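You operate a simulated robot arm through the tools that you are given. There is no shell and no other tool. Be economical: measure what you need, move in short steps, check, and stop when the job is done.

Carry out the task below with a simulated two-armed robot. There is one attempt and no reset: what you move stays moved.

Task
Fetch the black fitting and set it on top of the brown small carton on the rollers of the roller stand. Then take the yellow handled pad and put it on the steel tray with handles. Then open the grey stand drawer, take the steel block on the middle shelf of the filter rack and put it away in the inside of the grey stand drawer and shut the drawer again. Then pull the drawer three open. Keep to this order. Set down upright: black fitting.
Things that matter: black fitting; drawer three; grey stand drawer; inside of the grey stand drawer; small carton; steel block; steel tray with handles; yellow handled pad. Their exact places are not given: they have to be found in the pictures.

The check looks at the end state, three seconds after you hand in, the way a careful person would. Anything else that was tipped, shoved, dropped, spilled or broken makes it a failure.

Robot
Two 6-joint arms with two-finger grippers on one trunk, on a base that drives. Base frame: it is fixed to the floor where the robot stands at the start and does not move with it; the origin is under the middle of the robot, x ahead of it, y to its left, z up; the surface under the hand at the start is at about z = 880. Units: mm, rad, N and s.
The left shoulder is at the start at [70, 148, 1422], the right one opposite. With the tool pointing down near the work surface each hand reaches from about 400 to 660 mm from the robot's upright axis, wherever it stands, measured 20 degrees to its own side. Places, roughly: black fitting (6x5x6 cm) [500, 100, 900]; drawer three [-800, -4800, 500]; grey stand drawer [-4100, -3300, 800]; inside of the grey stand drawer [-4100, -3300, 800]; small carton [-1250, -1750, 500]; steel block [-5500, 750, 500]; steel tray with handles (30x17x4 cm) [-2000, -3400, 800]; yellow handled pad (8x12x7 cm) [-2200, 900, 1000]. Payload 2.45 kg a hand.
Tool frame (each hand has its own): the origin (TCP) lies between the finger pads and is the grasp point; the fingertips stand 30 mm ahead of it; z points along the fingers, y is the line along which they close. Largest opening 106 mm; the body of the gripper starts 79 mm behind the TCP.
Orientation is that of the tool frame in the base frame, as [roll, pitch, yaw] about the fixed x, y, z axes, in that order (R = Rz(yaw) Ry(pitch) Rx(roll)). With the fingers straight down and closing along the base's y, the tool's x points along the base's -x, its y along +y and its z along -z.

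Tools
- The arms move only by the tool nudge_tool. It takes "left_increments", "right_increments" or both (then of equal length, played together; a hand with none holds still); each is a list of rows, each a list of 7 numbers: the shift along the tool's x, y, z in mm, then the turn, a rotation vector about the tool's x, y, z in rad, then the opening in per cent of the stroke, from 0 (shut) to 100 (fully open). In form: [[x, y, z, rx, ry, rz, jaw], ...]. A call has 1 to 10 rows; each row shifts and turns the commanded pose from where the row before left it, along the tool's axes as they then stand. Rows are played at 5 a second. More than 50 mm and 0.15 rad between two rows, or a gripper value outside its range, and nothing of the call is played. Where a pose cannot be reached the arm comes as near as it can. A force on the tool above 40 N (or 10 N above the force at the start of the call, whichever is more), or a blocked arm, ends the call early, and 0.2 s more pass. Each finger travels about 72 mm/s and halts on what it meets, pressing with about 26 N; the grip force reading is that of the motor and also rises with nothing between the fingers. The clock runs only during rows and for 0.2 s after the last one: add rows that do not move to give the fingers time. It gives the time, the measured TCP pose, the force on the tool (base axes), the opening and the grip force at its end, in the units of the frame above (readings bear some noise), with the torque about the TCP (base axes, N m) and any sound that the robot's microphone picked up, and new pictures: "show" is both (left out), scene, wrist or none (wrist: the cameras of the hands that moved).
- Cameras (640 x 400 px; columns grow to the right, rows downward): "scene" is now at [118.2, 36.4, 1632.2]; the picture's right is [0.46, -0.89, 0.00], its down [-0.69, -0.35, -0.64] and it looks along [0.57, 0.29, -0.77] (base axes); focal length 272 px, centre (320, 200). "left" rides on the left gripper at [77, 2, -106] in its tool frame; the picture's right is [-0.02, 1.00, 0.00], its down [-0.78, -0.02, -0.62] and it looks along [-0.62, -0.01, 0.78] (tool axes); focal length 247 px, centre (320, 200). "right" rides on the right gripper at [76, -2, -106] in its tool frame; the picture's right is [0.02, 1.00, 0.00], its down [-0.78, 0.02, -0.62] and it looks along [-0.62, 0.01, 0.78] (tool axes); focal length 247 px, centre (320, 200).
- move_column(by): slides the trunk up (or, below 0, down) by that many mm; the arms and the scene camera ride with it, the base frame stays. It gives what a move gives, with no picture.
- steer(legs): drives the robot by 1 to 6 legs, each [ahead, left, turn to the left] in mm, mm and rad, along the robot's own axes; the way and the turn of a leg run together, so that a leg with both is an arc; at most 1500 mm and 3.142 rad a leg. The arms and the cameras ride along, it lands a little off, and it stops where it bumps. It gives what a move gives, and a new picture of the scene camera.
- head_to(pan, tilt): turns the head with the scene camera to pan (to the left, within 1.501 rad either way) and tilt (down, from -0.506 to 1.204), counted from straight ahead of the robot. It gives what a move gives, and a new picture of the scene camera.
- probe_pixels(camera, pixels): there is no depth. For up to 12 entries [column, row, z] of the newest picture of that camera ("zoom" is the newest enlarged one), the place [x, y] in the base frame at which the ray of that pixel passes the height z, good to about 3 mm. It takes no simulated time.
- zoom(camera, box): a new picture of the part [left, top, right, bottom] of that camera's present view, enlarged. It takes no simulated time.
- sign_off(): hands the job in; it is judged then, once.

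Work in short steps. Measure before you move; look again where a grasp or a placing could have gone wrong, and mend it. You have 110 turns and 260 pictures in all, those below and enlarged ones among them. Open the grippers and draw the arms clear of the work before you hand the job in, unless the task says otherwise; then end with one line.

The tools are called after "Request:" as name(argument=value, ...) on one line, values as JSON. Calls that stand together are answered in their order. nudge_tool: Moves the arms, as the interface text tells. Its arguments: {"type":"object","properties":{"left_increments":{"type":"array","items":{"type":"array","items":{"type":"number"}}},"right_increments":{"type":"array","items":{"type":"array","items":{"type":"number"}}},"show":{"type":"string","enum":["both","scene","wrist","none"]}},"required":[]} The other tools are called the same way: move_column (by) slides the trunk up or down; steer (legs) drives the base; head_to (pan, tilt) turns the head that bears the scene camera; probe_pixels (camera, pixels) gives the place at which the rays of pixels pass given heights; zoom (camera, box) takes an enlarged picture of a part of a camera's view; sign_off () hands the job in.

At the start:

```text
time_s: 0.0
left_eef_pos: [462.3, 356.9, 1090.8]
left_orientation: [-3.139, 0.004, -3.141]
left_ft_force: [-0.6, 0.5, 0.1]
left_moment: [-0.04, 0.01, -0.03]
left_opening: 105.8
left_finger_force: 0.1
right_eef_pos: [614.8, -51.4, 1091.5]
right_orientation: [3.141, 0.001, -3.141]
right_ft_force: [1.0, 0.0, -0.8]
right_moment: [-0.02, 0.02, 0.0]
right_opening: 106.0
right_finger_force: 0.0
trunk travel left (down, up): [-895.0, 45.0]
robot x, y, heading: [2.6, -2.4, -0.002]
head pan, tilt: [0.475, 0.881]
```

scene: 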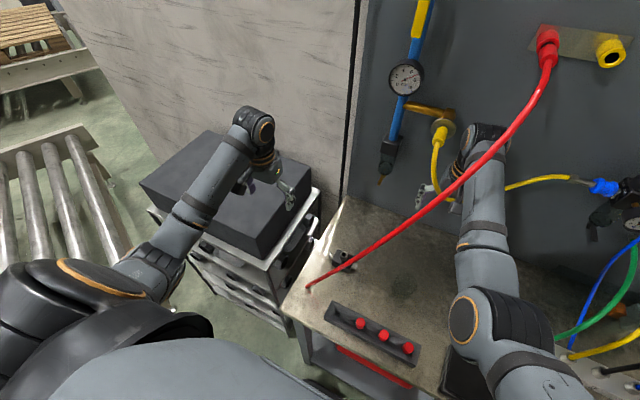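
right: 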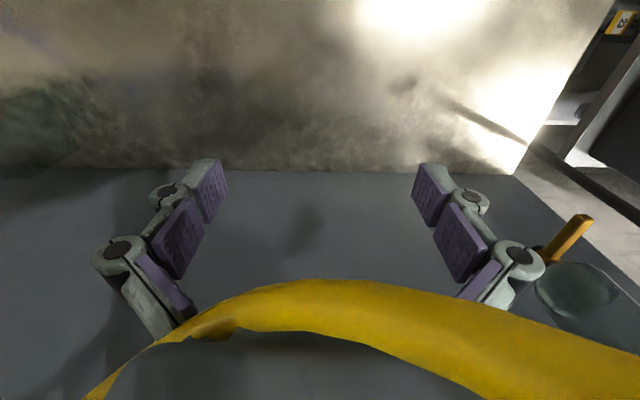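
left: 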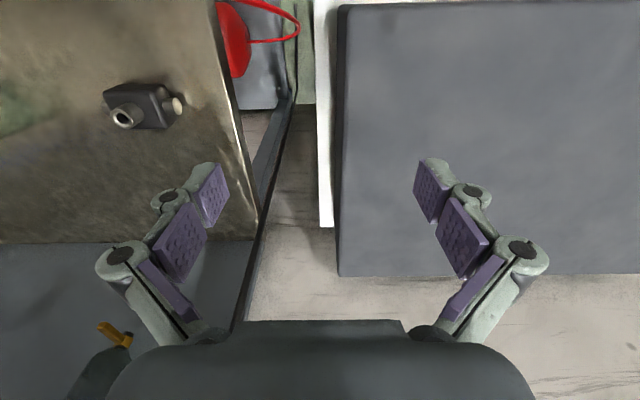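

The left wrist picture shows the black fitting at about (140,105), and the scene picture has it at about (343,262). I'll measure it and enlarge it.

Request:
probe_pixels(camera="left", pixels=[[140, 105, 880], [140, 105, 910], [122, 118, 910], [178, 106, 900], [105, 92, 910], [165, 85, 910], [172, 125, 880]])

Request:
probe_pixels(camera="scene", pixels=[[343, 262, 880], [343, 262, 900], [335, 270, 880], [312, 285, 880], [372, 330, 900]])

Request:
zoom(camera="left", box=[60, 40, 260, 165])

Request:
zoom(camera="scene", box=[280, 220, 440, 320])

```text
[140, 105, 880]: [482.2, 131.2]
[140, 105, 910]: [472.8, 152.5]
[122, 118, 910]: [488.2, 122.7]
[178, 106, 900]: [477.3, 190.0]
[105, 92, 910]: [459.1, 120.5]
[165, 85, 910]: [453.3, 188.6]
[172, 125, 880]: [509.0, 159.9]
```

```text
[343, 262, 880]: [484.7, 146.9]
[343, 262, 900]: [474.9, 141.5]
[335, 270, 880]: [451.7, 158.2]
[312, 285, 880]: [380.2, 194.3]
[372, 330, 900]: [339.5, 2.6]
```

```text
3.20 times, centred on (160, 102) of left
```

zoom: 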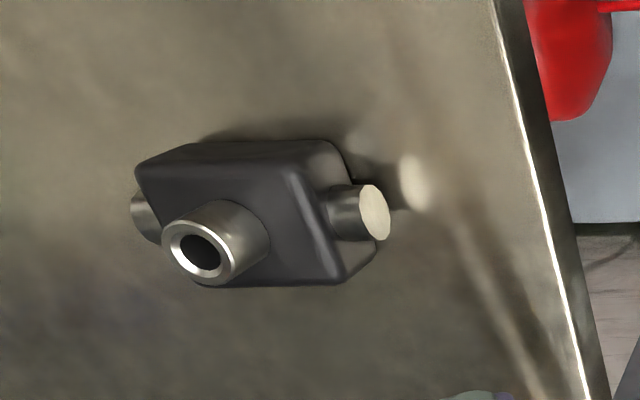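

```text
4.00 times, centred on (360, 270) of scene
```

zoom: 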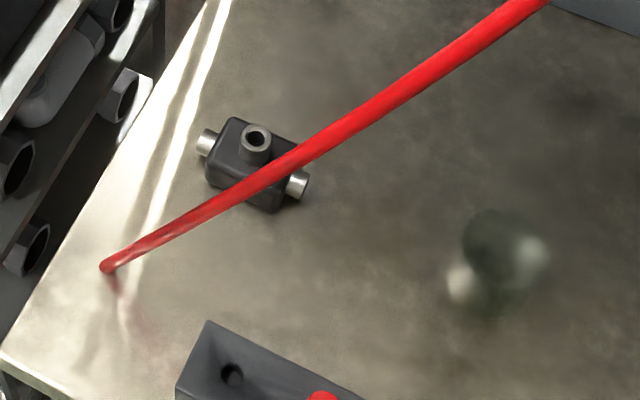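

I need to know where the red hose runs relative to the fitting, so I'm looking at the red parts in the left wrist view and in the scene view.

Request:
zoom(camera="left", box=[160, 0, 352, 120])

Request:
zoom(camera="scene", box=[260, 0, 640, 238])

Request:
head_to(pan=0.0, tilt=0.9)

```text
3.33 times, centred on (256, 60) of left
```

zoom: 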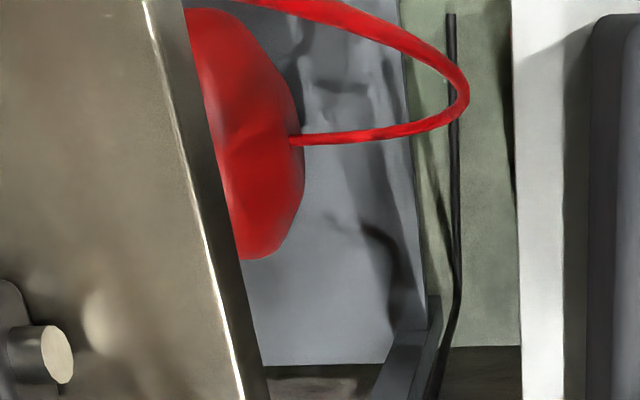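

```text
1.68 times, centred on (450, 119) of scene
```

zoom: 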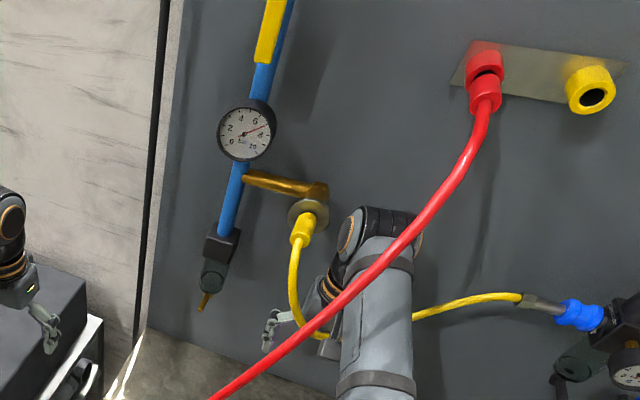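

```text
time_s: 0.9
left_eef_pos: [462.5, 358.0, 1090.9]
left_orientation: [-3.14, 0.004, 3.141]
left_ft_force: [-0.6, -0.1, 0.1]
left_moment: [0.01, 0.02, 0.0]
left_opening: 105.9
left_finger_force: 0.1
right_eef_pos: [614.7, -52.3, 1090.9]
right_orientation: [-3.141, 0.001, -3.141]
right_ft_force: [0.3, 1.6, -0.2]
right_moment: [0.0, 0.0, 0.02]
right_opening: 106.1
right_finger_force: 0.1
trunk travel left (down, up): [-895.0, 45.0]
robot x, y, heading: [-1.6, 1.6, 0.002]
head pan, tilt: [0.0, 0.901]
```

scene: 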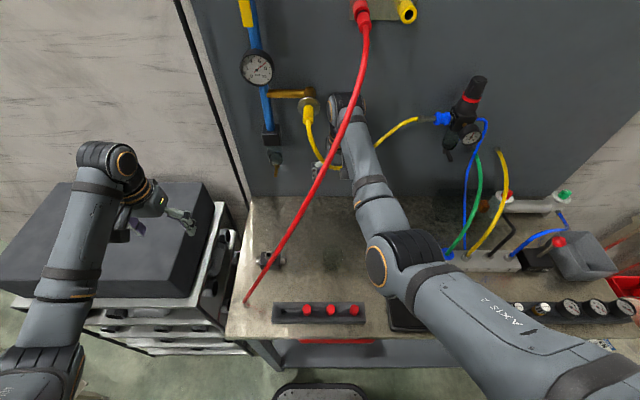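

The hose end seems to stand at the table edge near (245,302) in this picture. I'll enlarge the view here and probe the stubs of the fitting.

Request:
zoom(camera="scene", box=[210, 220, 370, 320])

Request:
nudge_tool(left_increments=[[40, 0, -40, 0, 0, 0, 100], [40, 0, -30, 0, 0, 0, 100], [0, -40, 0, 0, 0, 0, 100]], show="wrist")

```text
4.00 times, centred on (290, 270) of scene
```

zoom: 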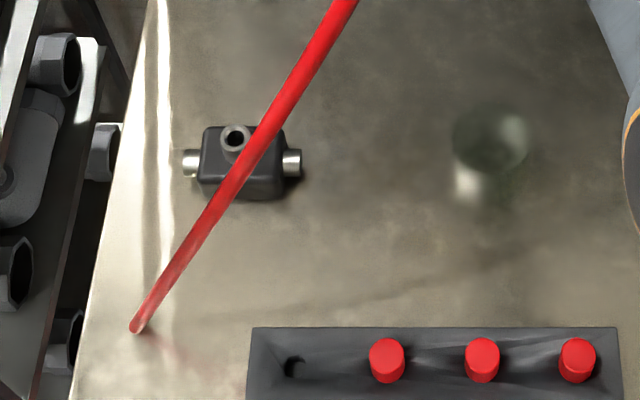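

```text
refused: row 1 steps farther than a row can; nothing moved
```

Each step has to stay under 50 mm overall, so I'm repeating the retreat with smaller rows to see the hose from the left wrist.

Request:
nudge_tool(left_increments=[[30, 0, -35, 0, 0, 0, 100], [30, 0, -35, 0, 0, 0, 100], [20, -10, 0, 0, 0, 0, 100], [0, 0, 0, 0, 0, 0, 100]], show="both")

```text
time_s: 1.9
left_eef_pos: [381.8, 346.7, 1158.4]
left_orientation: [-3.139, 0.003, -3.142]
left_ft_force: [-0.5, 0.5, -0.4]
left_moment: [-0.04, 0.02, -0.05]
left_opening: 105.9
left_finger_force: 0.1
right_eef_pos: [614.0, -52.7, 1090.8]
right_orientation: [-3.141, -0.001, 3.141]
right_ft_force: [0.4, -0.2, -0.6]
right_moment: [-0.01, 0.04, 0.03]
right_opening: 105.9
right_finger_force: 0.1
trunk travel left (down, up): [-895.0, 45.0]
robot x, y, heading: [-2.4, 0.8, -0.0]
head pan, tilt: [0.0, 0.901]
```

scene: 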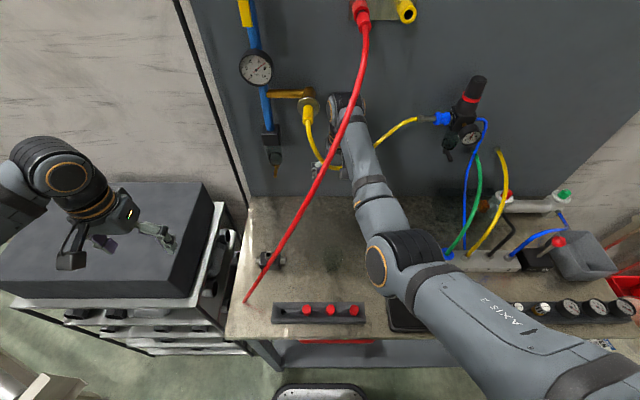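
left: 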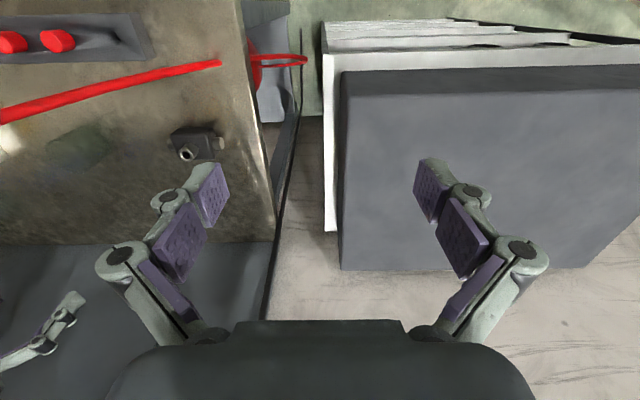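

Both views now show the hose. I'll probe its end and some points along it from both cameras to triangulate it.

Request:
probe_pixels(camera="left", pixels=[[220, 64, 880], [160, 78, 880], [160, 78, 1000], [100, 93, 880], [100, 93, 1000], [40, 109, 880], [40, 109, 1000], [174, 141, 900], [221, 141, 900], [197, 150, 900]])

Request:
probe_pixels(camera="scene", pixels=[[245, 301, 880], [265, 271, 880], [265, 271, 1000], [290, 225, 880], [290, 225, 1000], [320, 170, 880], [320, 170, 1100], [258, 260, 900], [284, 260, 900], [350, 90, 1100], [350, 90, 1300]])

```text
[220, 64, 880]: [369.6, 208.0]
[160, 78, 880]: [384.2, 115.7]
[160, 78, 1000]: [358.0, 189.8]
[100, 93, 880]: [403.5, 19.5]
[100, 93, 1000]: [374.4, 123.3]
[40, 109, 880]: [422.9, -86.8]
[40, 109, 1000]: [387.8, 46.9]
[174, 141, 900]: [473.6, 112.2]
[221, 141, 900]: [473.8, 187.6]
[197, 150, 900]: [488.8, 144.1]
```

```text
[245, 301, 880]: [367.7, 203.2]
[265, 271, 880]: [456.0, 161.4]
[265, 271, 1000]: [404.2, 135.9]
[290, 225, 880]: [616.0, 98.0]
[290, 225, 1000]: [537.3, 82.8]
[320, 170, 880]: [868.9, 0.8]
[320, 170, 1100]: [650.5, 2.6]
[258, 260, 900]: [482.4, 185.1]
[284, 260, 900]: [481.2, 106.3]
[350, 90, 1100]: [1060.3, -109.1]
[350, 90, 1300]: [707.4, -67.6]
```

The hose end stands at about (368,205,880). From there it climbs steeply to the right and stays near x≈355, so x>420 around the fitting is free. The fitting lies at about (479,148) with its stubs along y, so I'll turn the left hand 90° to close along x on the body.

Request:
nudge_tool(left_increments=[[0, 0, 0, 0, 0, 0.149, 100], [0, 0, 0, 0, 0, 0.149, 100], [0, 0, 0, 0, 0, 0.149, 100], [0, 0, 0, 0, 0, 0.149, 100], [0, 0, 0, 0, 0, 0.149, 100], [0, 0, 0, 0, 0, 0.149, 100], [0, 0, 0, 0, 0, 0.149, 100], [0, 0, 0, 0, 0, 0.149, 100], [0, 0, 0, 0, 0, 0.149, 100], [0, 0, 0, 0, 0, 0.149, 100]], show="scene")

```text
time_s: 4.1
left_eef_pos: [382.6, 346.8, 1160.9]
left_orientation: [3.136, 0.003, 1.648]
left_ft_force: [-1.1, -0.1, -0.4]
left_moment: [-0.03, -0.02, 0.01]
left_opening: 106.1
left_finger_force: 0.1
right_eef_pos: [614.8, -52.5, 1091.1]
right_orientation: [3.141, -0.001, 3.141]
right_ft_force: [0.0, 0.0, 1.0]
right_moment: [-0.02, 0.01, 0.0]
right_opening: 105.7
right_finger_force: 0.1
trunk travel left (down, up): [-895.0, 45.0]
robot x, y, heading: [2.3, 2.3, -0.0]
head pan, tilt: [0.0, 0.901]
```

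scene: 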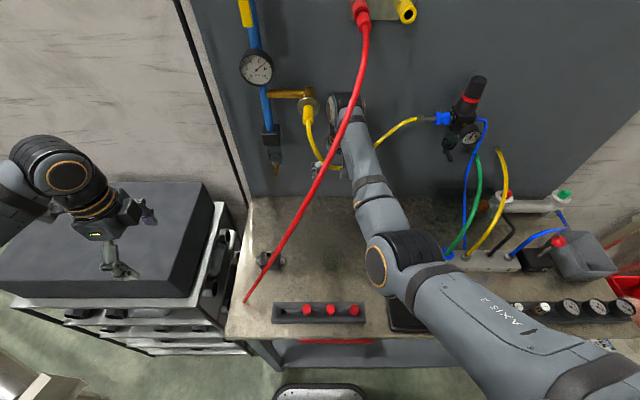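

The turn worked, with the tool x axis now along +y. Next I move over the fitting, going forward first and then to the right, down to z≈1060.

Request:
nudge_tool(left_increments=[[0, 48, 0, 0, 0, 0.077, 100], [0, 48, 0, 0, 0, 0, 100], [-40, 0, 20, 0, 0, 0, 100], [-40, 0, 20, 0, 0, 0, 100], [-40, 0, 20, 0, 0, 0, 100], [-40, 0, 20, 0, 0, 0, 100], [-39, 0, 20, 0, 0, 0, 100], [0, 0, 0, 0, 0, 0, 100]])

```text
time_s: 5.9
left_eef_pos: [421.4, 220.6, 1009.3]
left_orientation: [3.139, 0.002, 1.575]
left_ft_force: [1.2, -0.1, -0.3]
left_moment: [-0.03, 0.01, 0.01]
left_opening: 105.8
left_finger_force: 0.0
left hand out of reach, approached as far as the arm can: row 1, 2, 3, 4, 5, 6
right_eef_pos: [615.2, -50.5, 1091.0]
right_orientation: [-3.139, 0.002, -3.142]
right_ft_force: [0.1, 0.6, -1.2]
right_moment: [-0.03, 0.02, 0.01]
right_opening: 106.0
right_finger_force: 0.1
trunk travel left (down, up): [-895.0, 45.0]
robot x, y, heading: [-1.2, -3.8, 0.002]
head pan, tilt: [0.0, 0.901]
```

scene: 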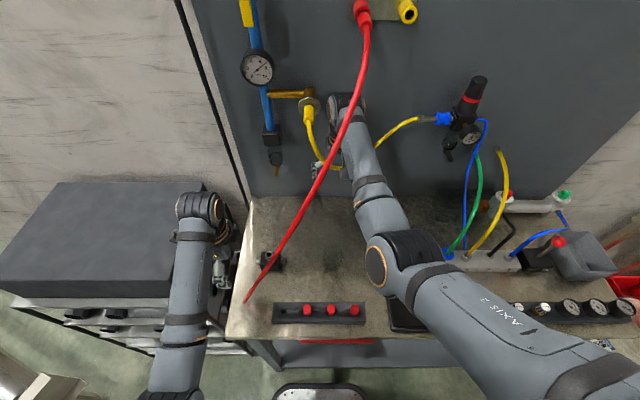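
left: 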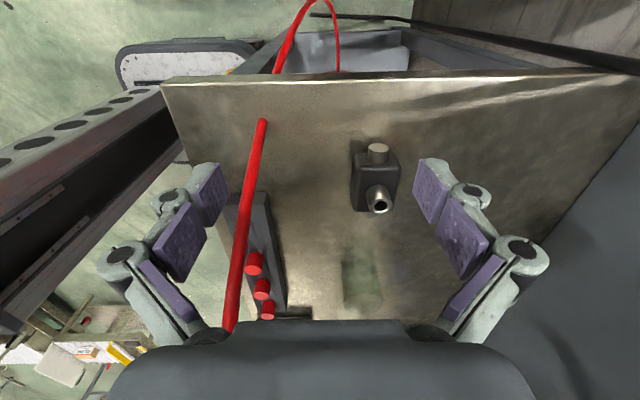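

The hand fell short, at (421,221,1009), with its inner finger close to the hose. Before going further right I'll move it in +x and up a little and see where it settles.

Request:
nudge_tool(left_increments=[[0, 30, -20, 0, 0, 0, 100], [0, 28, -20, 0, 0, 0, 100], [0, 0, 0, 0, 0, 0, 100], [0, 0, 0, 0, 0, 0, 100]])

```text
time_s: 6.9
left_eef_pos: [483.5, 219.6, 1039.0]
left_orientation: [3.136, 0.001, 1.574]
left_ft_force: [0.1, 0.7, 0.1]
left_moment: [0.04, 0.03, 0.02]
left_opening: 105.7
left_finger_force: 0.0
left hand out of reach, approached as far as the arm can: row 2
right_eef_pos: [614.6, -52.4, 1093.2]
right_orientation: [-3.141, 0.0, 3.142]
right_ft_force: [-0.2, -0.3, 0.1]
right_moment: [-0.01, 0.01, 0.01]
right_opening: 106.0
right_finger_force: 0.0
trunk travel left (down, up): [-895.0, 45.0]
robot x, y, heading: [-0.2, -0.0, 0.008]
head pan, tilt: [0.0, 0.901]
```

scene: 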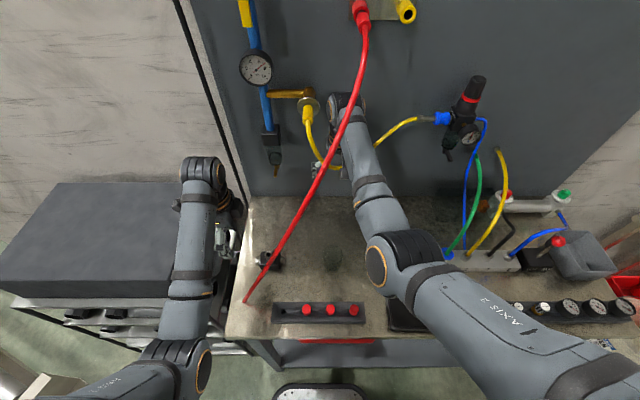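
left: 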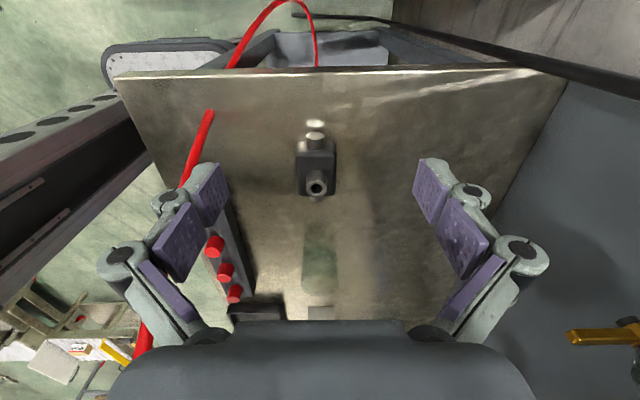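

The hand settled at (483,220,1039), with the fitting between the fingers in the picture and the hose outside them. I'm measuring the fitting from here.

Request:
probe_pixels(camera="left", pixels=[[317, 186, 940], [316, 140, 905], [298, 168, 910], [335, 168, 910], [316, 198, 880]])

Request:
zoom(camera="left", box=[236, 110, 396, 210])

```text
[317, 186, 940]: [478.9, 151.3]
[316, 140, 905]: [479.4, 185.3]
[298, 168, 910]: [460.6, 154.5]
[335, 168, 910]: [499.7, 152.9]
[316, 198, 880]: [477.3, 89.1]
```

```text
4.00 times, centred on (316, 160) of left
```

zoom: 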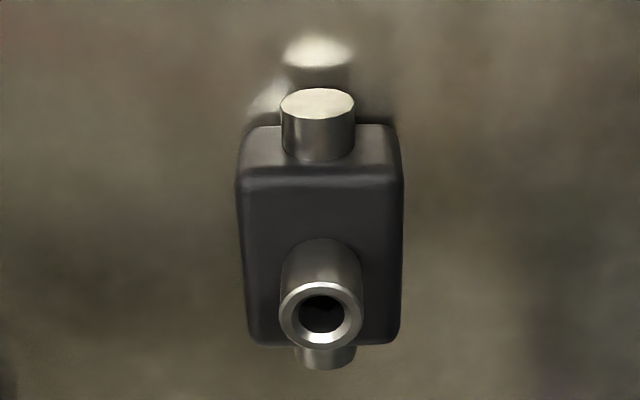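

The fitting is centred at about (479,149) and its body is about 40 mm wide in x. I go right 36 mm with a picture to check the forearm's clearance to the hose.

Request:
nudge_tool(left_increments=[[-36, -4, 10, 0, 0, 0, 100], [0, 0, 0, 0, 0, 0, 100]])

```text
time_s: 7.5
left_eef_pos: [479.3, 183.8, 1028.6]
left_orientation: [3.137, 0.002, 1.575]
left_ft_force: [1.2, -0.1, -0.3]
left_moment: [-0.01, 0.04, -0.01]
left_opening: 105.9
left_finger_force: 0.1
right_eef_pos: [614.1, -51.5, 1091.4]
right_orientation: [-3.141, 0.001, -3.141]
right_ft_force: [-0.4, -0.8, 0.5]
right_moment: [-0.01, -0.01, 0.01]
right_opening: 106.1
right_finger_force: 0.0
trunk travel left (down, up): [-895.0, 45.0]
robot x, y, heading: [-0.8, -0.2, 0.003]
head pan, tilt: [0.0, 0.901]
```

scene: 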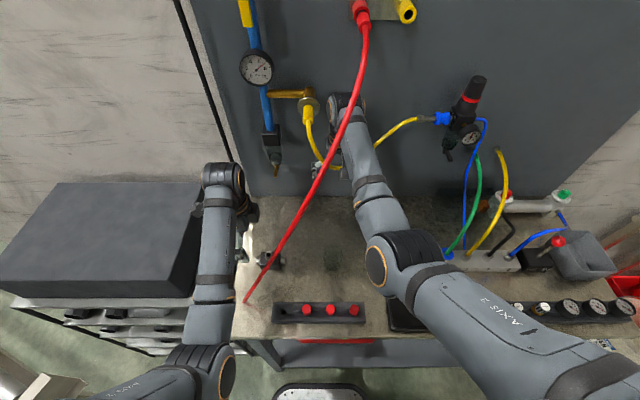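
left: 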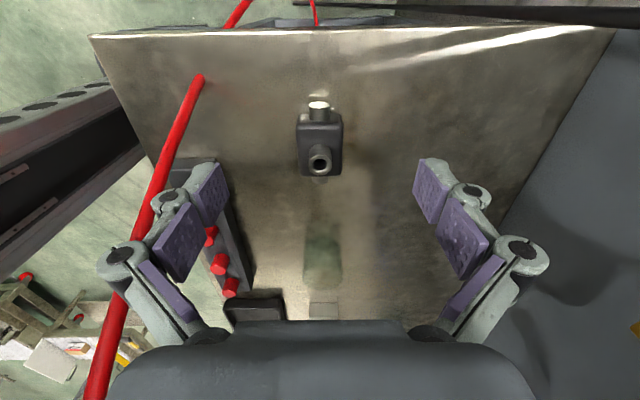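

The forearm edge at (245,280) still clears the hose, which is lower there. I continue over the fitting and part of the way down.

Request:
nudge_tool(left_increments=[[-35, 0, 10, 0, 0, 0, 100], [0, 0, 40, 0, 0, 0, 100], [0, 0, 0, 0, 0, 0, 100]])

```text
time_s: 8.3
left_eef_pos: [481.7, 160.2, 980.3]
left_orientation: [3.131, -0.017, 1.577]
left_ft_force: [-0.2, 0.2, 0.0]
left_moment: [-0.04, 0.0, -0.02]
left_opening: 105.8
left_finger_force: 0.1
right_eef_pos: [613.9, -51.3, 1092.9]
right_orientation: [-3.141, -0.001, 3.141]
right_ft_force: [0.9, -0.4, 0.3]
right_moment: [-0.02, 0.02, -0.01]
right_opening: 105.8
right_finger_force: 0.1
trunk travel left (down, up): [-895.0, 45.0]
robot x, y, heading: [0.9, 1.0, -0.001]
head pan, tilt: [0.0, 0.901]
```

scene: 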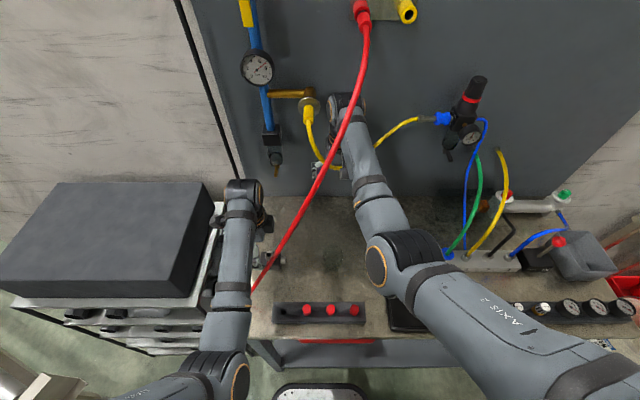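
left: 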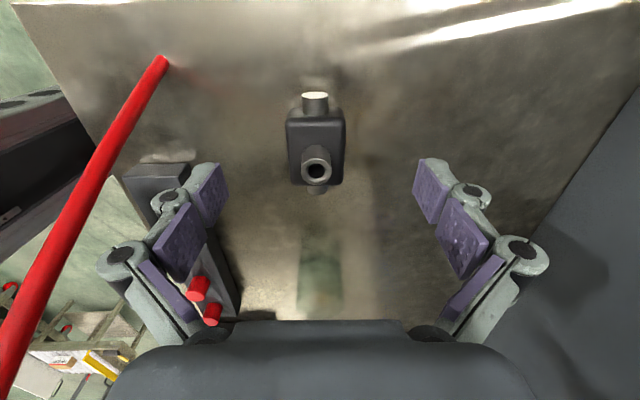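

The hand is at y=160 where I asked for 149, so it may be nearing a reach limit. No force is reported. I take a small correction to the right.

Request:
nudge_tool(left_increments=[[-11, -3, 20, 0, 0, 0, 100], [0, 0, 0, 0, 0, 0, 100]], show="wrist")

```text
time_s: 8.9
left_eef_pos: [482.8, 160.4, 960.1]
left_orientation: [3.127, -0.041, 1.584]
left_ft_force: [0.0, 0.1, -0.1]
left_moment: [-0.01, -0.01, -0.02]
left_opening: 105.8
left_finger_force: 0.0
right_eef_pos: [614.2, -52.3, 1092.3]
right_orientation: [-3.141, 0.0, 3.141]
right_ft_force: [-1.1, -0.6, 0.7]
right_moment: [0.03, -0.01, -0.03]
right_opening: 105.8
right_finger_force: 0.0
trunk travel left (down, up): [-895.0, 45.0]
robot x, y, heading: [1.2, 2.0, -0.004]
head pan, tilt: [0.0, 0.901]
```

left: 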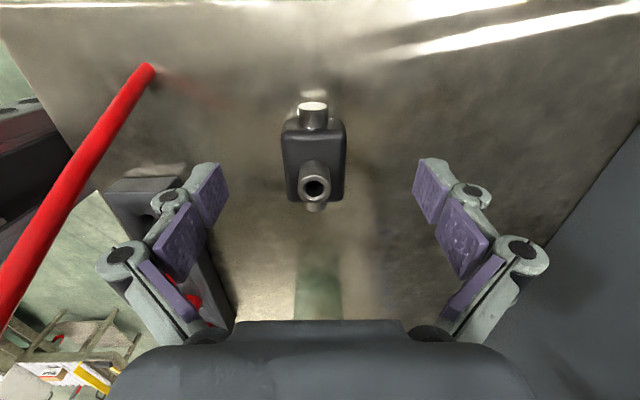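

The hand stops at y≈160, which looks like a joint limit and not contact. I raise it clear of the fitting and turn the robot slightly right, which swings the right arm away from the hose as well.

Request:
nudge_tool(left_increments=[[20, 0, -50, 0, 0, 0, 100], [0, 0, -10, 0, 0, 0, 100], [0, 0, 0, 0, 0, 0, 100]], show="none")

Request:
steer(legs=[[0, 0, -0.06]])

```text
refused: row 1 steps farther than a row can; nothing moved
```

```text
time_s: 9.8
left_eef_pos: [489.0, 132.5, 958.3]
left_orientation: [3.132, -0.038, 1.522]
left_ft_force: [0.3, 0.0, -0.8]
left_moment: [-0.03, 0.01, -0.03]
left_opening: 105.9
left_finger_force: 0.1
right_eef_pos: [611.0, -87.3, 1091.6]
right_orientation: [-3.138, 0.0, 3.083]
right_ft_force: [0.0, 0.4, -0.4]
right_moment: [-0.02, 0.01, -0.01]
right_opening: 105.7
right_finger_force: 0.0
trunk travel left (down, up): [-895.0, 45.0]
robot x, y, heading: [1.0, -1.5, -0.058]
head pan, tilt: [0.0, 0.901]
```

scene: 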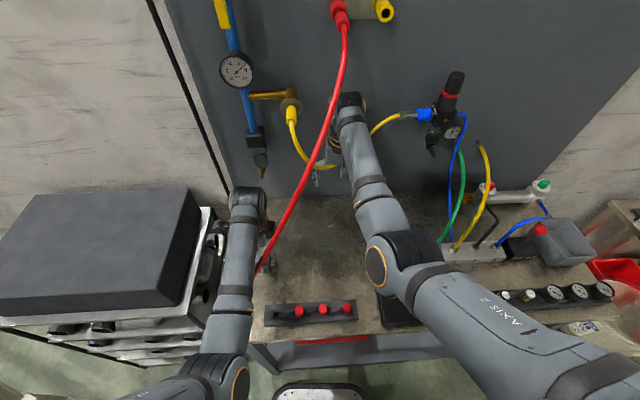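

The raise was refused but the turn was harmless because the fingers straddle the fitting. Now I centre on (479,149) and straighten the yaw.

Request:
nudge_tool(left_increments=[[8, -6, -5, 0, 0, -0.025, 100], [8, -4, 0, 0, 0, -0.024, 100], [0, 0, 0, 0, 0, 0, 100]], show="wrist")

```text
time_s: 10.6
left_eef_pos: [481.4, 147.7, 962.9]
left_orientation: [3.129, -0.04, 1.573]
left_ft_force: [0.6, -0.5, -0.6]
left_moment: [0.05, 0.0, -0.02]
left_opening: 106.1
left_finger_force: 0.1
right_eef_pos: [609.2, -89.8, 1092.1]
right_orientation: [3.14, 0.001, 3.082]
right_ft_force: [-0.2, 1.0, 0.5]
right_moment: [0.03, 0.01, 0.02]
right_opening: 106.3
right_finger_force: 0.0
trunk travel left (down, up): [-895.0, 45.0]
robot x, y, heading: [-1.7, 1.6, -0.061]
head pan, tilt: [0.0, 0.901]
```

left: 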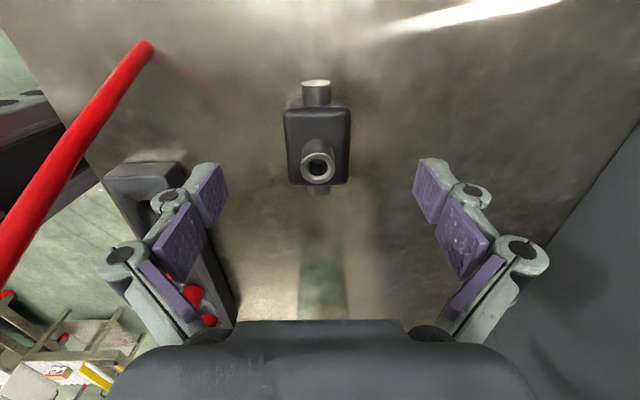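

The tilt of 0.04 became part of the commanded pose, so I take it out and lower to z≈917.

Request:
nudge_tool(left_increments=[[0, 0, 0, 0, -0.04, 0, 100], [1, -2, 23, 0, 0, 0, 100], [0, 0, 23, 0, 0, 0, 100], [0, 0, 0, 0, 0, 0, 100]], show="both")

```text
time_s: 11.6
left_eef_pos: [476.3, 150.0, 919.0]
left_orientation: [3.129, -0.001, 1.572]
left_ft_force: [0.6, 0.3, -0.2]
left_moment: [0.0, 0.0, 0.03]
left_opening: 105.9
left_finger_force: 0.1
right_eef_pos: [608.9, -88.4, 1093.1]
right_orientation: [3.141, -0.001, 3.081]
right_ft_force: [0.3, 0.7, 0.4]
right_moment: [0.02, 0.04, 0.01]
right_opening: 106.1
right_finger_force: 0.0
trunk travel left (down, up): [-895.0, 45.0]
robot x, y, heading: [-1.0, -1.4, -0.061]
head pan, tilt: [0.0, 0.901]
```

scene: 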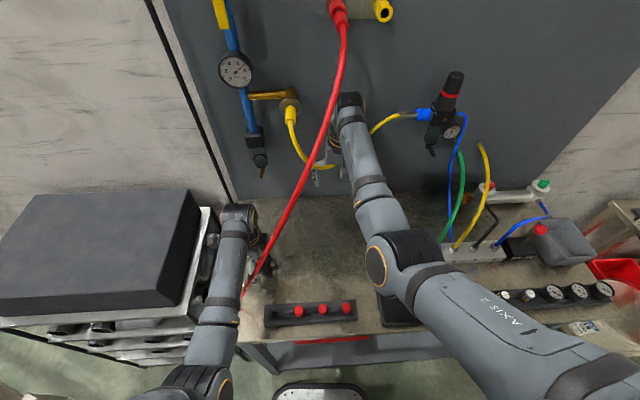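
left: 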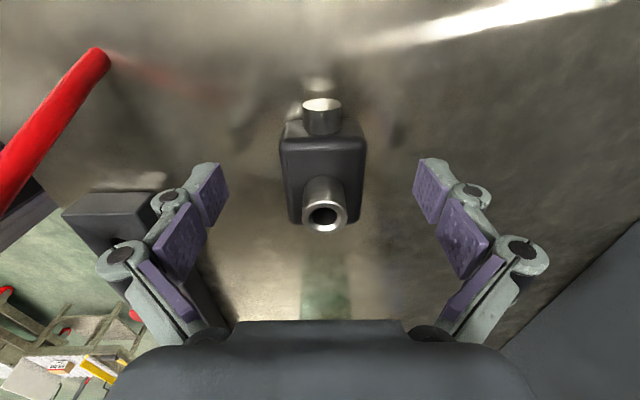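

The hand is well placed around the fitting, so I shift 2 mm and close.

Request:
nudge_tool(left_increments=[[0, 2, 0, 0.012, 0, 0, 100], [0, 0, 0, 0, 0, 0, 0], [0, 0, 0, 0, 0, 0, 0], [0, 0, 0, 0, 0, 0, 0], [0, 0, 0, 0, 0, 0, 0], [0, 0, 0, 0, 0, 0, 0]], show="wrist")

```text
time_s: 12.9
left_eef_pos: [479.9, 148.7, 917.9]
left_orientation: [-3.141, 0.0, 1.571]
left_ft_force: [-0.5, 0.2, 2.0]
left_moment: [-0.01, 0.1, 0.02]
left_opening: 45.1
left_finger_force: 25.4
right_eef_pos: [610.4, -88.3, 1092.8]
right_orientation: [-3.14, 0.0, 3.082]
right_ft_force: [-0.2, -0.2, -0.2]
right_moment: [0.0, -0.04, 0.01]
right_opening: 105.8
right_finger_force: 0.1
trunk travel left (down, up): [-895.0, 45.0]
robot x, y, heading: [-0.9, -1.1, -0.061]
head pan, tilt: [0.0, 0.901]
```

left: 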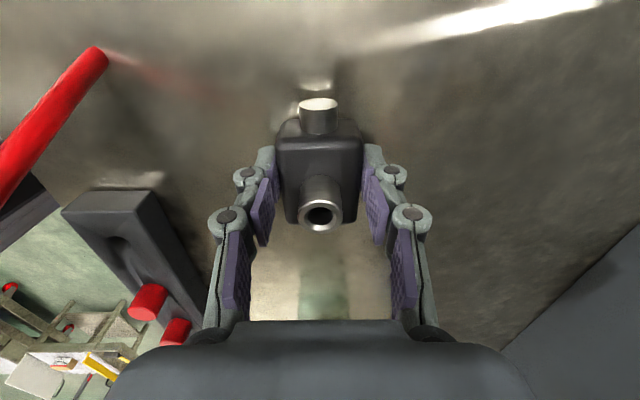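

The grip is firm at 45 mm. I lift it and retrace the way out, up and then to the left.

Request:
nudge_tool(left_increments=[[0, 0, -25, 0, 0, 0, 0], [0, 0, -45, 0, 0, 0, 0], [0, 0, -45, 0, 0, 0, 0], [35, 0, -25, 0, 0, 0, 0], [35, 0, -20, 0, 0, 0, 0], [40, 0, -20, 0, 0, 0, 0], [40, 0, 0, 0, 0, 0, 0], [40, 0, 0, 0, 0, 0, 0], [0, 0, 0, 0, 0, 0, 0]], show="both")

```text
time_s: 14.9
left_eef_pos: [497.2, 341.9, 1049.8]
left_orientation: [3.141, 0.0, 1.57]
left_ft_force: [0.3, 0.1, -1.3]
left_moment: [0.01, 0.0, -0.04]
left_opening: 45.2
left_finger_force: 25.9
left hand out of reach, approached as far as the arm can: row 4, 5, 6
right_eef_pos: [610.4, -90.8, 1091.2]
right_orientation: [3.14, 0.001, 3.082]
right_ft_force: [0.3, -0.8, -0.1]
right_moment: [-0.02, 0.01, -0.01]
right_opening: 106.2
right_finger_force: 0.1
trunk travel left (down, up): [-895.0, 45.0]
robot x, y, heading: [2.2, 1.0, -0.061]
head pan, tilt: [0.0, 0.901]
```

scene: 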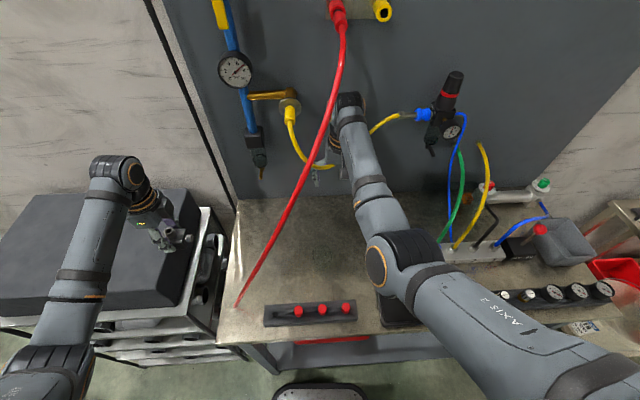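
left: 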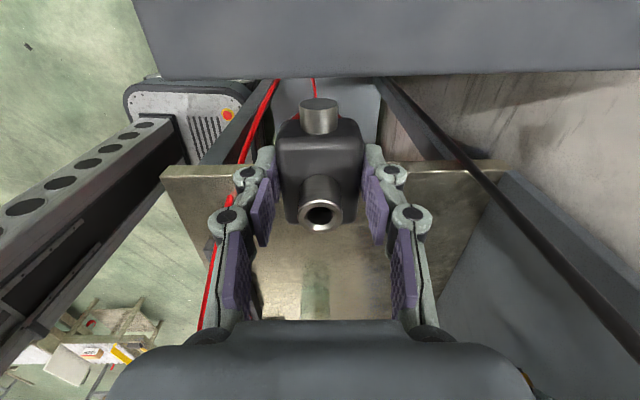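

The fitting is held well and everything is clear of the hose. Before backing out I look around to both sides.

Request:
head_to(pan=-1.5, tilt=0.35)

Request:
head_to(pan=1.5, tilt=0.35)

```text
time_s: 16.6
left_eef_pos: [495.3, 342.4, 1049.1]
left_orientation: [3.141, 0.0, 1.571]
left_ft_force: [0.1, -0.3, -0.8]
left_moment: [-0.01, 0.05, 0.05]
left_opening: 45.3
left_finger_force: 25.9
right_eef_pos: [609.8, -88.0, 1091.5]
right_orientation: [3.141, 0.001, 3.08]
right_ft_force: [-0.1, 0.5, -0.2]
right_moment: [-0.03, 0.04, 0.02]
right_opening: 106.3
right_finger_force: 0.0
trunk travel left (down, up): [-895.0, 45.0]
robot x, y, heading: [1.6, 4.0, -0.055]
head pan, tilt: [-1.499, 0.351]
```

scene: 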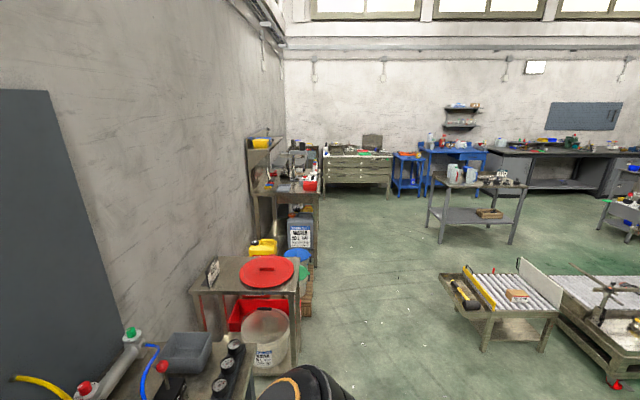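

```text
time_s: 19.1
left_eef_pos: [496.3, 342.3, 1050.0]
left_orientation: [3.141, 0.001, 1.57]
left_ft_force: [0.4, 0.5, -0.9]
left_moment: [0.01, -0.04, 0.0]
left_opening: 45.0
left_finger_force: 26.3
right_eef_pos: [610.3, -88.9, 1091.3]
right_orientation: [3.14, 0.001, 3.079]
right_ft_force: [-0.3, -0.1, 0.1]
right_moment: [-0.02, -0.01, 0.0]
right_opening: 105.9
right_finger_force: 0.0
trunk travel left (down, up): [-895.0, 45.0]
robot x, y, heading: [-1.8, -1.2, -0.06]
head pan, tilt: [1.499, 0.351]
```

scene: 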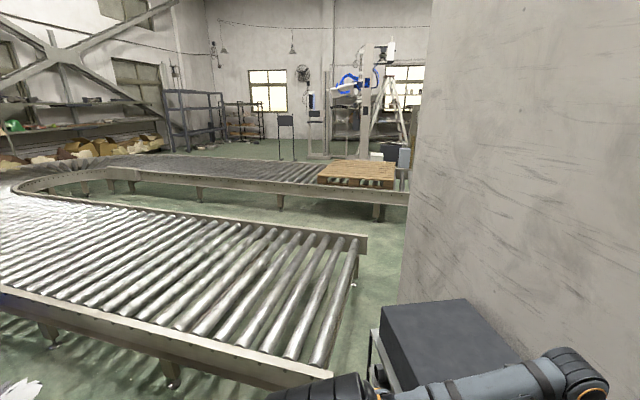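

The roller stand with the carton is to the right and behind, and the conveyor is on the left. I back straight out 450 mm and then turn right in place.

Request:
steer(legs=[[-450, 0, 0]])

Request:
head_to(pan=-1.5, tilt=0.6)

```text
time_s: 21.9
left_eef_pos: [43.1, 367.0, 1049.4]
left_orientation: [-3.139, 0.0, 1.563]
left_ft_force: [0.0, 0.2, -1.1]
left_moment: [0.01, -0.03, -0.01]
left_opening: 45.1
left_finger_force: 26.0
right_eef_pos: [151.9, -64.6, 1091.5]
right_orientation: [3.141, -0.002, 3.072]
right_ft_force: [-0.3, 0.4, -0.5]
right_moment: [-0.02, 0.0, 0.0]
right_opening: 105.8
right_finger_force: 0.0
trunk travel left (down, up): [-895.0, 45.0]
robot x, y, heading: [-457.6, 28.6, -0.074]
head pan, tilt: [1.499, 0.351]
```

scene: 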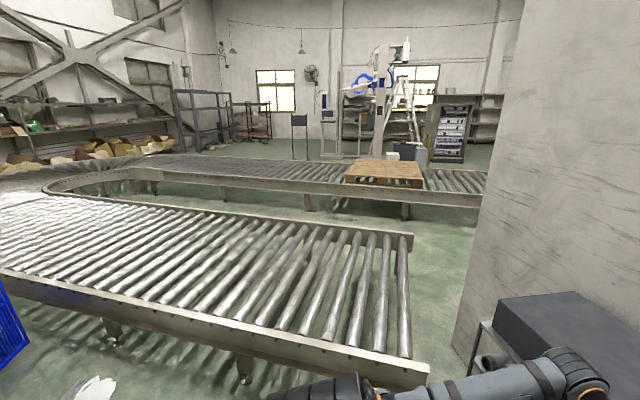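

```text
time_s: 24.5
left_eef_pos: [41.2, 367.4, 1049.9]
left_orientation: [3.141, -0.001, 1.562]
left_ft_force: [0.4, 0.3, -0.9]
left_moment: [0.01, -0.04, -0.01]
left_opening: 45.1
left_finger_force: 26.0
right_eef_pos: [150.2, -64.2, 1091.3]
right_orientation: [-3.141, 0.003, 3.073]
right_ft_force: [-0.3, -0.4, 0.4]
right_moment: [-0.03, 0.01, 0.01]
right_opening: 106.0
right_finger_force: 0.0
trunk travel left (down, up): [-895.0, 45.0]
robot x, y, heading: [-460.6, 27.7, -0.07]
head pan, tilt: [-1.499, 0.6]
```

scene: 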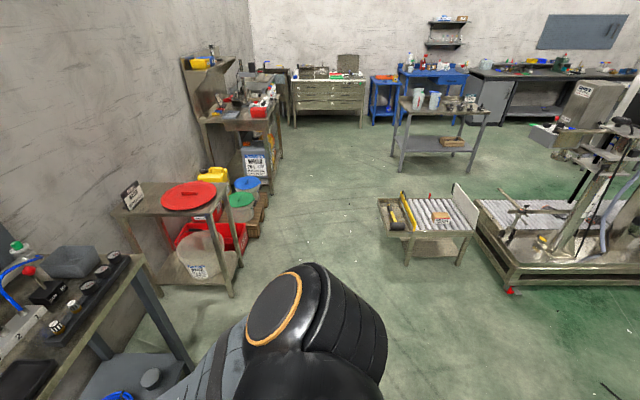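

The carton is at about (441,217) on the roller stand. I probe it and the stand's feet to plan the approach.

Request:
probe_pixels(camera="scene", pixels=[[409, 263, 0], [460, 263, 0], [478, 228, 0], [441, 217, 550], [441, 217, 500], [378, 205, 500], [475, 233, 500], [513, 293, 0], [475, 215, 500], [476, 232, 450]])

Request:
zoom(camera="scene", box=[360, 170, 520, 270])

```text
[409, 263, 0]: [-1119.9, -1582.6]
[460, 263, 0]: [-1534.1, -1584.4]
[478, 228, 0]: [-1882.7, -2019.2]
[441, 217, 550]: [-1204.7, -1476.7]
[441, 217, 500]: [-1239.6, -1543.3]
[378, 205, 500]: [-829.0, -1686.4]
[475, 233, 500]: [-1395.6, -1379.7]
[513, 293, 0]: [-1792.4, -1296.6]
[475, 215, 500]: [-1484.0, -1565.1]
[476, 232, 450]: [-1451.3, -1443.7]
```

```text
4.00 times, centred on (440, 220) of scene
```

zoom: 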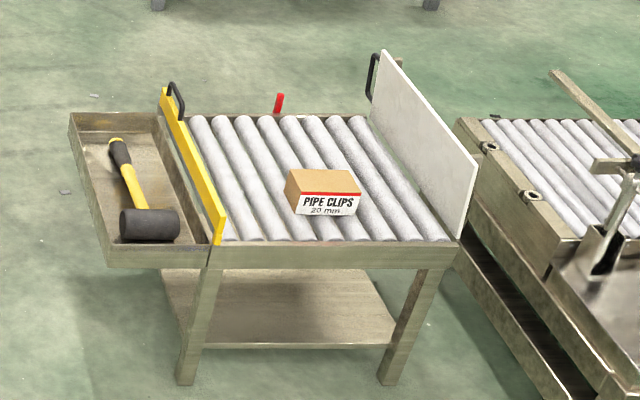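

I'll tuck the right arm up and back so it does not come down on the stand when the trunk lowers, then turn towards the stand.

Request:
nudge_tool(right_increments=[[25, -22, -33, 0, 0, 0, 0], [25, -22, -33, 0, 0, 0, 0], [25, -22, -33, 0, 0, 0, 0], [25, -22, -33, 0, 0, 0, 0], [25, -22, -33, 0, 0, 0, 0], [25, -22, -33, 0, 0, 0, 0], [25, -22, -33, 0, 0, 0, 0], [0, 0, 0, 0, 0, 0, 0]], show="none")

Request:
steer(legs=[[0, 0, -1.49]])

Request:
head_to(pan=-0.3, tilt=0.65)

```text
time_s: 26.3
left_eef_pos: [40.3, 367.6, 1049.2]
left_orientation: [3.141, -0.001, 1.562]
left_ft_force: [0.2, 0.3, -0.3]
left_moment: [-0.01, -0.01, 0.03]
left_opening: 45.1
left_finger_force: 26.1
right_eef_pos: [148.0, -167.0, 1146.7]
right_orientation: [3.141, -0.001, 3.072]
right_ft_force: [-0.2, -0.4, 0.7]
right_moment: [-0.01, 0.02, 0.05]
right_opening: 0.1
right_finger_force: 26.3
right hand out of reach, approached as far as the arm can: row 2, 3, 4, 5, 6, 7
trunk travel left (down, up): [-895.0, 45.0]
robot x, y, heading: [-461.7, 27.5, -0.07]
head pan, tilt: [-1.499, 0.6]
```

```text
time_s: 30.3
left_eef_pos: [-75.7, -436.1, 1049.6]
left_orientation: [3.142, 0.002, 0.084]
left_ft_force: [-0.5, -0.7, -0.5]
left_moment: [0.01, 0.01, -0.01]
left_opening: 45.1
left_finger_force: 26.1
right_eef_pos: [-599.2, -591.4, 1146.6]
right_orientation: [3.141, 0.002, 1.593]
right_ft_force: [0.3, 0.7, 0.4]
right_moment: [-0.01, -0.01, -0.03]
right_opening: 0.0
right_finger_force: 26.0
trunk travel left (down, up): [-895.0, 45.0]
robot x, y, heading: [-457.8, 33.5, -1.545]
head pan, tilt: [-1.499, 0.6]
```

scene: 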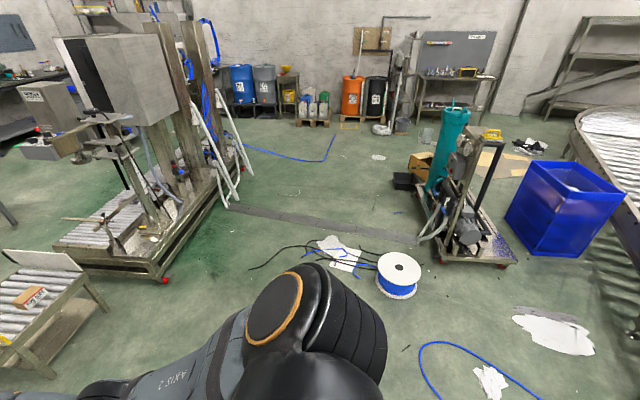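

```text
time_s: 31.7
left_eef_pos: [-77.5, -436.4, 1048.9]
left_orientation: [-3.14, -0.001, 0.082]
left_ft_force: [0.2, 0.6, -0.4]
left_moment: [0.0, 0.02, 0.0]
left_opening: 45.3
left_finger_force: 26.0
right_eef_pos: [-599.1, -589.4, 1147.6]
right_orientation: [3.141, 0.002, 1.594]
right_ft_force: [0.3, -1.0, 0.7]
right_moment: [-0.04, -0.01, 0.03]
right_opening: 0.0
right_finger_force: 25.9
trunk travel left (down, up): [-895.0, 45.0]
robot x, y, heading: [-459.5, 29.8, -1.551]
head pan, tilt: [-0.3, 0.649]
```

scene: 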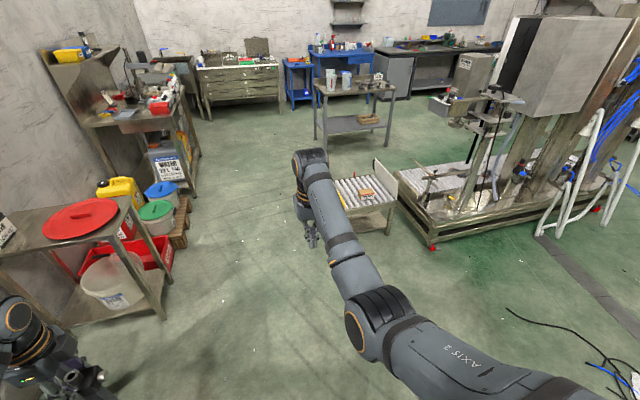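

The drive landed well. The right hand stayed fairly far forward, so I try pulling it back first and raising it afterwards.

Request:
nudge_tool(right_increments=[[45, 0, 0, 0, 0, 0, 0], [45, 0, 0, 0, 0, 0, 0], [45, 0, 0, 0, 0, 0, 0], [45, 0, 0, 0, 0, 0, 0], [0, 0, -40, 0, 0, 0, 0], [0, 0, -40, 0, 0, 0, 0], [0, 0, -40, 0, 0, 0, 0], [0, 0, -40, 0, 0, 0, 0], [0, 0, 0, 0, 0, 0, 0]], show="scene")

Request:
probe_pixels(camera="scene", pixels=[[366, 192, 430], [366, 192, 400], [366, 192, 480], [357, 232, 0], [391, 235, 0], [432, 248, 0], [395, 205, 400]])

```text
time_s: 33.5
left_eef_pos: [-76.7, -437.5, 1048.1]
left_orientation: [-3.141, 0.0, 0.081]
left_ft_force: [-0.2, 0.1, -1.4]
left_moment: [-0.03, 0.02, -0.02]
left_opening: 45.2
left_finger_force: 26.7
right_eef_pos: [-611.2, -498.2, 1067.8]
right_orientation: [-3.014, -0.001, 1.532]
right_ft_force: [0.6, -0.3, 0.3]
right_moment: [-0.01, 0.0, 0.05]
right_opening: 0.0
right_finger_force: 25.9
right hand out of reach, approached as far as the arm can: row 1, 2, 3, 4, 5, 6, 7, 8
trunk travel left (down, up): [-895.0, 45.0]
robot x, y, heading: [-458.6, 29.1, -1.547]
head pan, tilt: [-0.3, 0.649]
stopped in row 8 (right hand): the arm was blocked; the commanded pose is now the measured one
```

scene: 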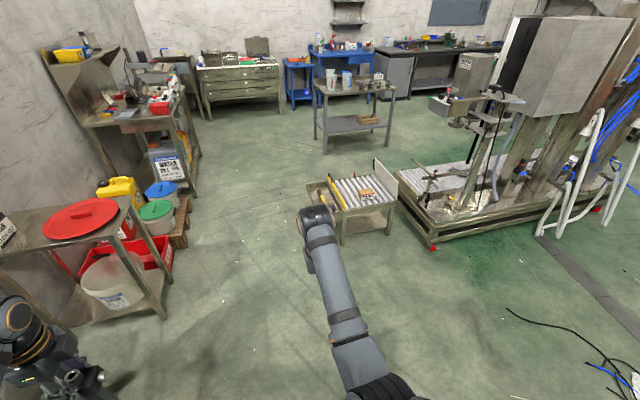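

```text
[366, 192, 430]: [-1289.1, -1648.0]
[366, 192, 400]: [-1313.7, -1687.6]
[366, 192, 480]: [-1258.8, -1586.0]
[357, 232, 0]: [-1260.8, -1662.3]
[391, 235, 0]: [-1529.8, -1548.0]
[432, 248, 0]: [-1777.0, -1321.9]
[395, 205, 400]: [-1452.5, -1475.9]
```

The right hand cannot go much higher with the tool down, but it only needs to clear the stand. I drive to a staging spot north of the stand, heading about -1.92, so the carton comes to the left hand's natural side.

Request:
steer(legs=[[750, -858, 0], [0, 0, -0.37]])

Request:
head_to(pan=0.3, tilt=0.75)

```text
time_s: 40.4
left_eef_pos: [-1082.8, -1319.7, 1049.3]
left_orientation: [-3.14, 0.0, -0.278]
left_ft_force: [0.1, 0.2, -0.3]
left_moment: [-0.01, 0.0, -0.02]
left_opening: 45.2
left_finger_force: 26.5
right_eef_pos: [-1605.4, -1189.4, 1070.5]
right_orientation: [-3.014, -0.003, 1.172]
right_ft_force: [0.4, -0.3, 0.2]
right_moment: [0.01, 0.01, 0.01]
right_opening: 0.0
right_finger_force: 25.8
trunk travel left (down, up): [-895.0, 45.0]
robot x, y, heading: [-1273.7, -749.5, -1.908]
head pan, tilt: [-0.3, 0.649]
```

scene: 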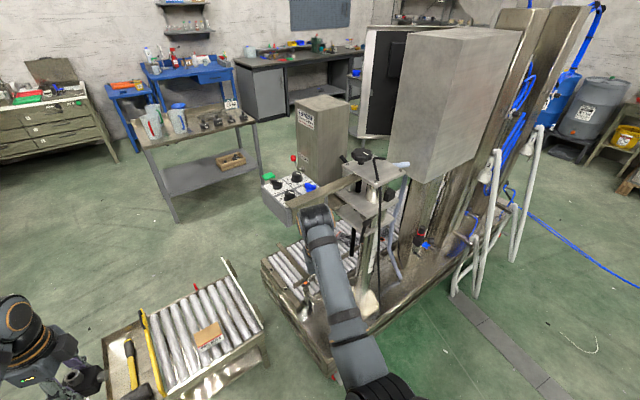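

```text
time_s: 41.4
left_eef_pos: [-1082.7, -1320.3, 1048.7]
left_orientation: [3.141, -0.001, -0.277]
left_ft_force: [0.0, 0.8, 0.1]
left_moment: [-0.02, 0.0, -0.01]
left_opening: 45.1
left_finger_force: 25.7
right_eef_pos: [-1605.5, -1187.7, 1067.1]
right_orientation: [-3.014, -0.003, 1.172]
right_ft_force: [-0.1, 0.2, -0.6]
right_moment: [0.0, 0.02, -0.01]
right_opening: 0.1
right_finger_force: 25.5
trunk travel left (down, up): [-895.0, 45.0]
robot x, y, heading: [-1276.0, -746.4, -1.911]
head pan, tilt: [0.3, 0.75]
```

scene: 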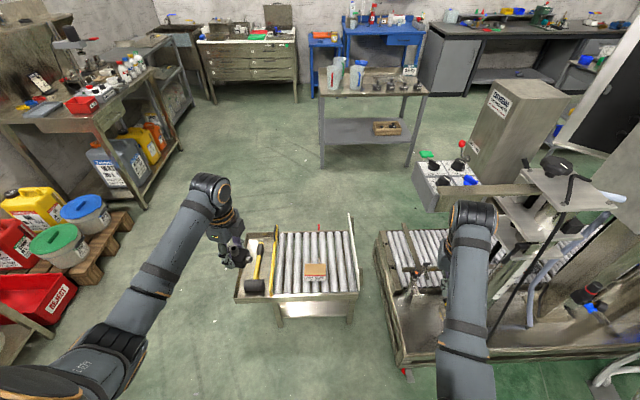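

The control box on the machine at (440,190) would come near the right arm, so I'll keep the heading nearer to -1.6. First I measure the carton and the white panel.

Request:
zoom(camera="scene", box=[220, 200, 380, 300])

Request:
probe_pixels(camera="scene", pixels=[[315, 269, 400], [315, 269, 430], [315, 269, 480], [350, 215, 500], [350, 215, 600], [358, 275, 500], [358, 275, 600], [425, 190, 700], [425, 190, 900], [441, 255, 500], [405, 370, 0], [280, 316, 0]])

```text
4.00 times, centred on (300, 250) of scene
```

zoom: 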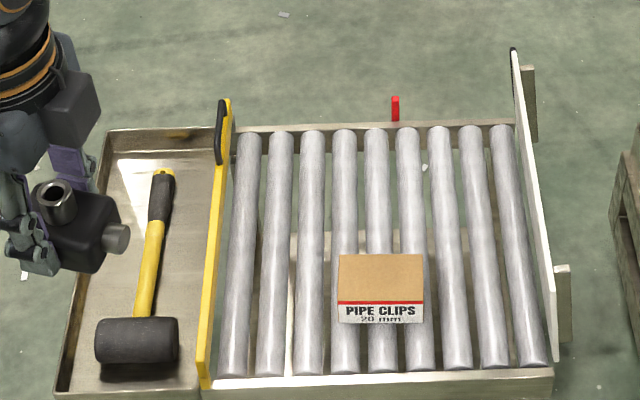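

```text
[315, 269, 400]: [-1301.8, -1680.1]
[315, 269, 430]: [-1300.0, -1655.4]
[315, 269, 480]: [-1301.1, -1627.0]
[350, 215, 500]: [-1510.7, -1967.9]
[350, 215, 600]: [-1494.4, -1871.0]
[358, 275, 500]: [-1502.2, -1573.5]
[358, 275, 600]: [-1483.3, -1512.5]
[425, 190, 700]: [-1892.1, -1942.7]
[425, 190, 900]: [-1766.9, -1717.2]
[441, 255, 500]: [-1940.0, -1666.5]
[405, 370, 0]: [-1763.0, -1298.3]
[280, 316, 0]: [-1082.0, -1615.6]
```

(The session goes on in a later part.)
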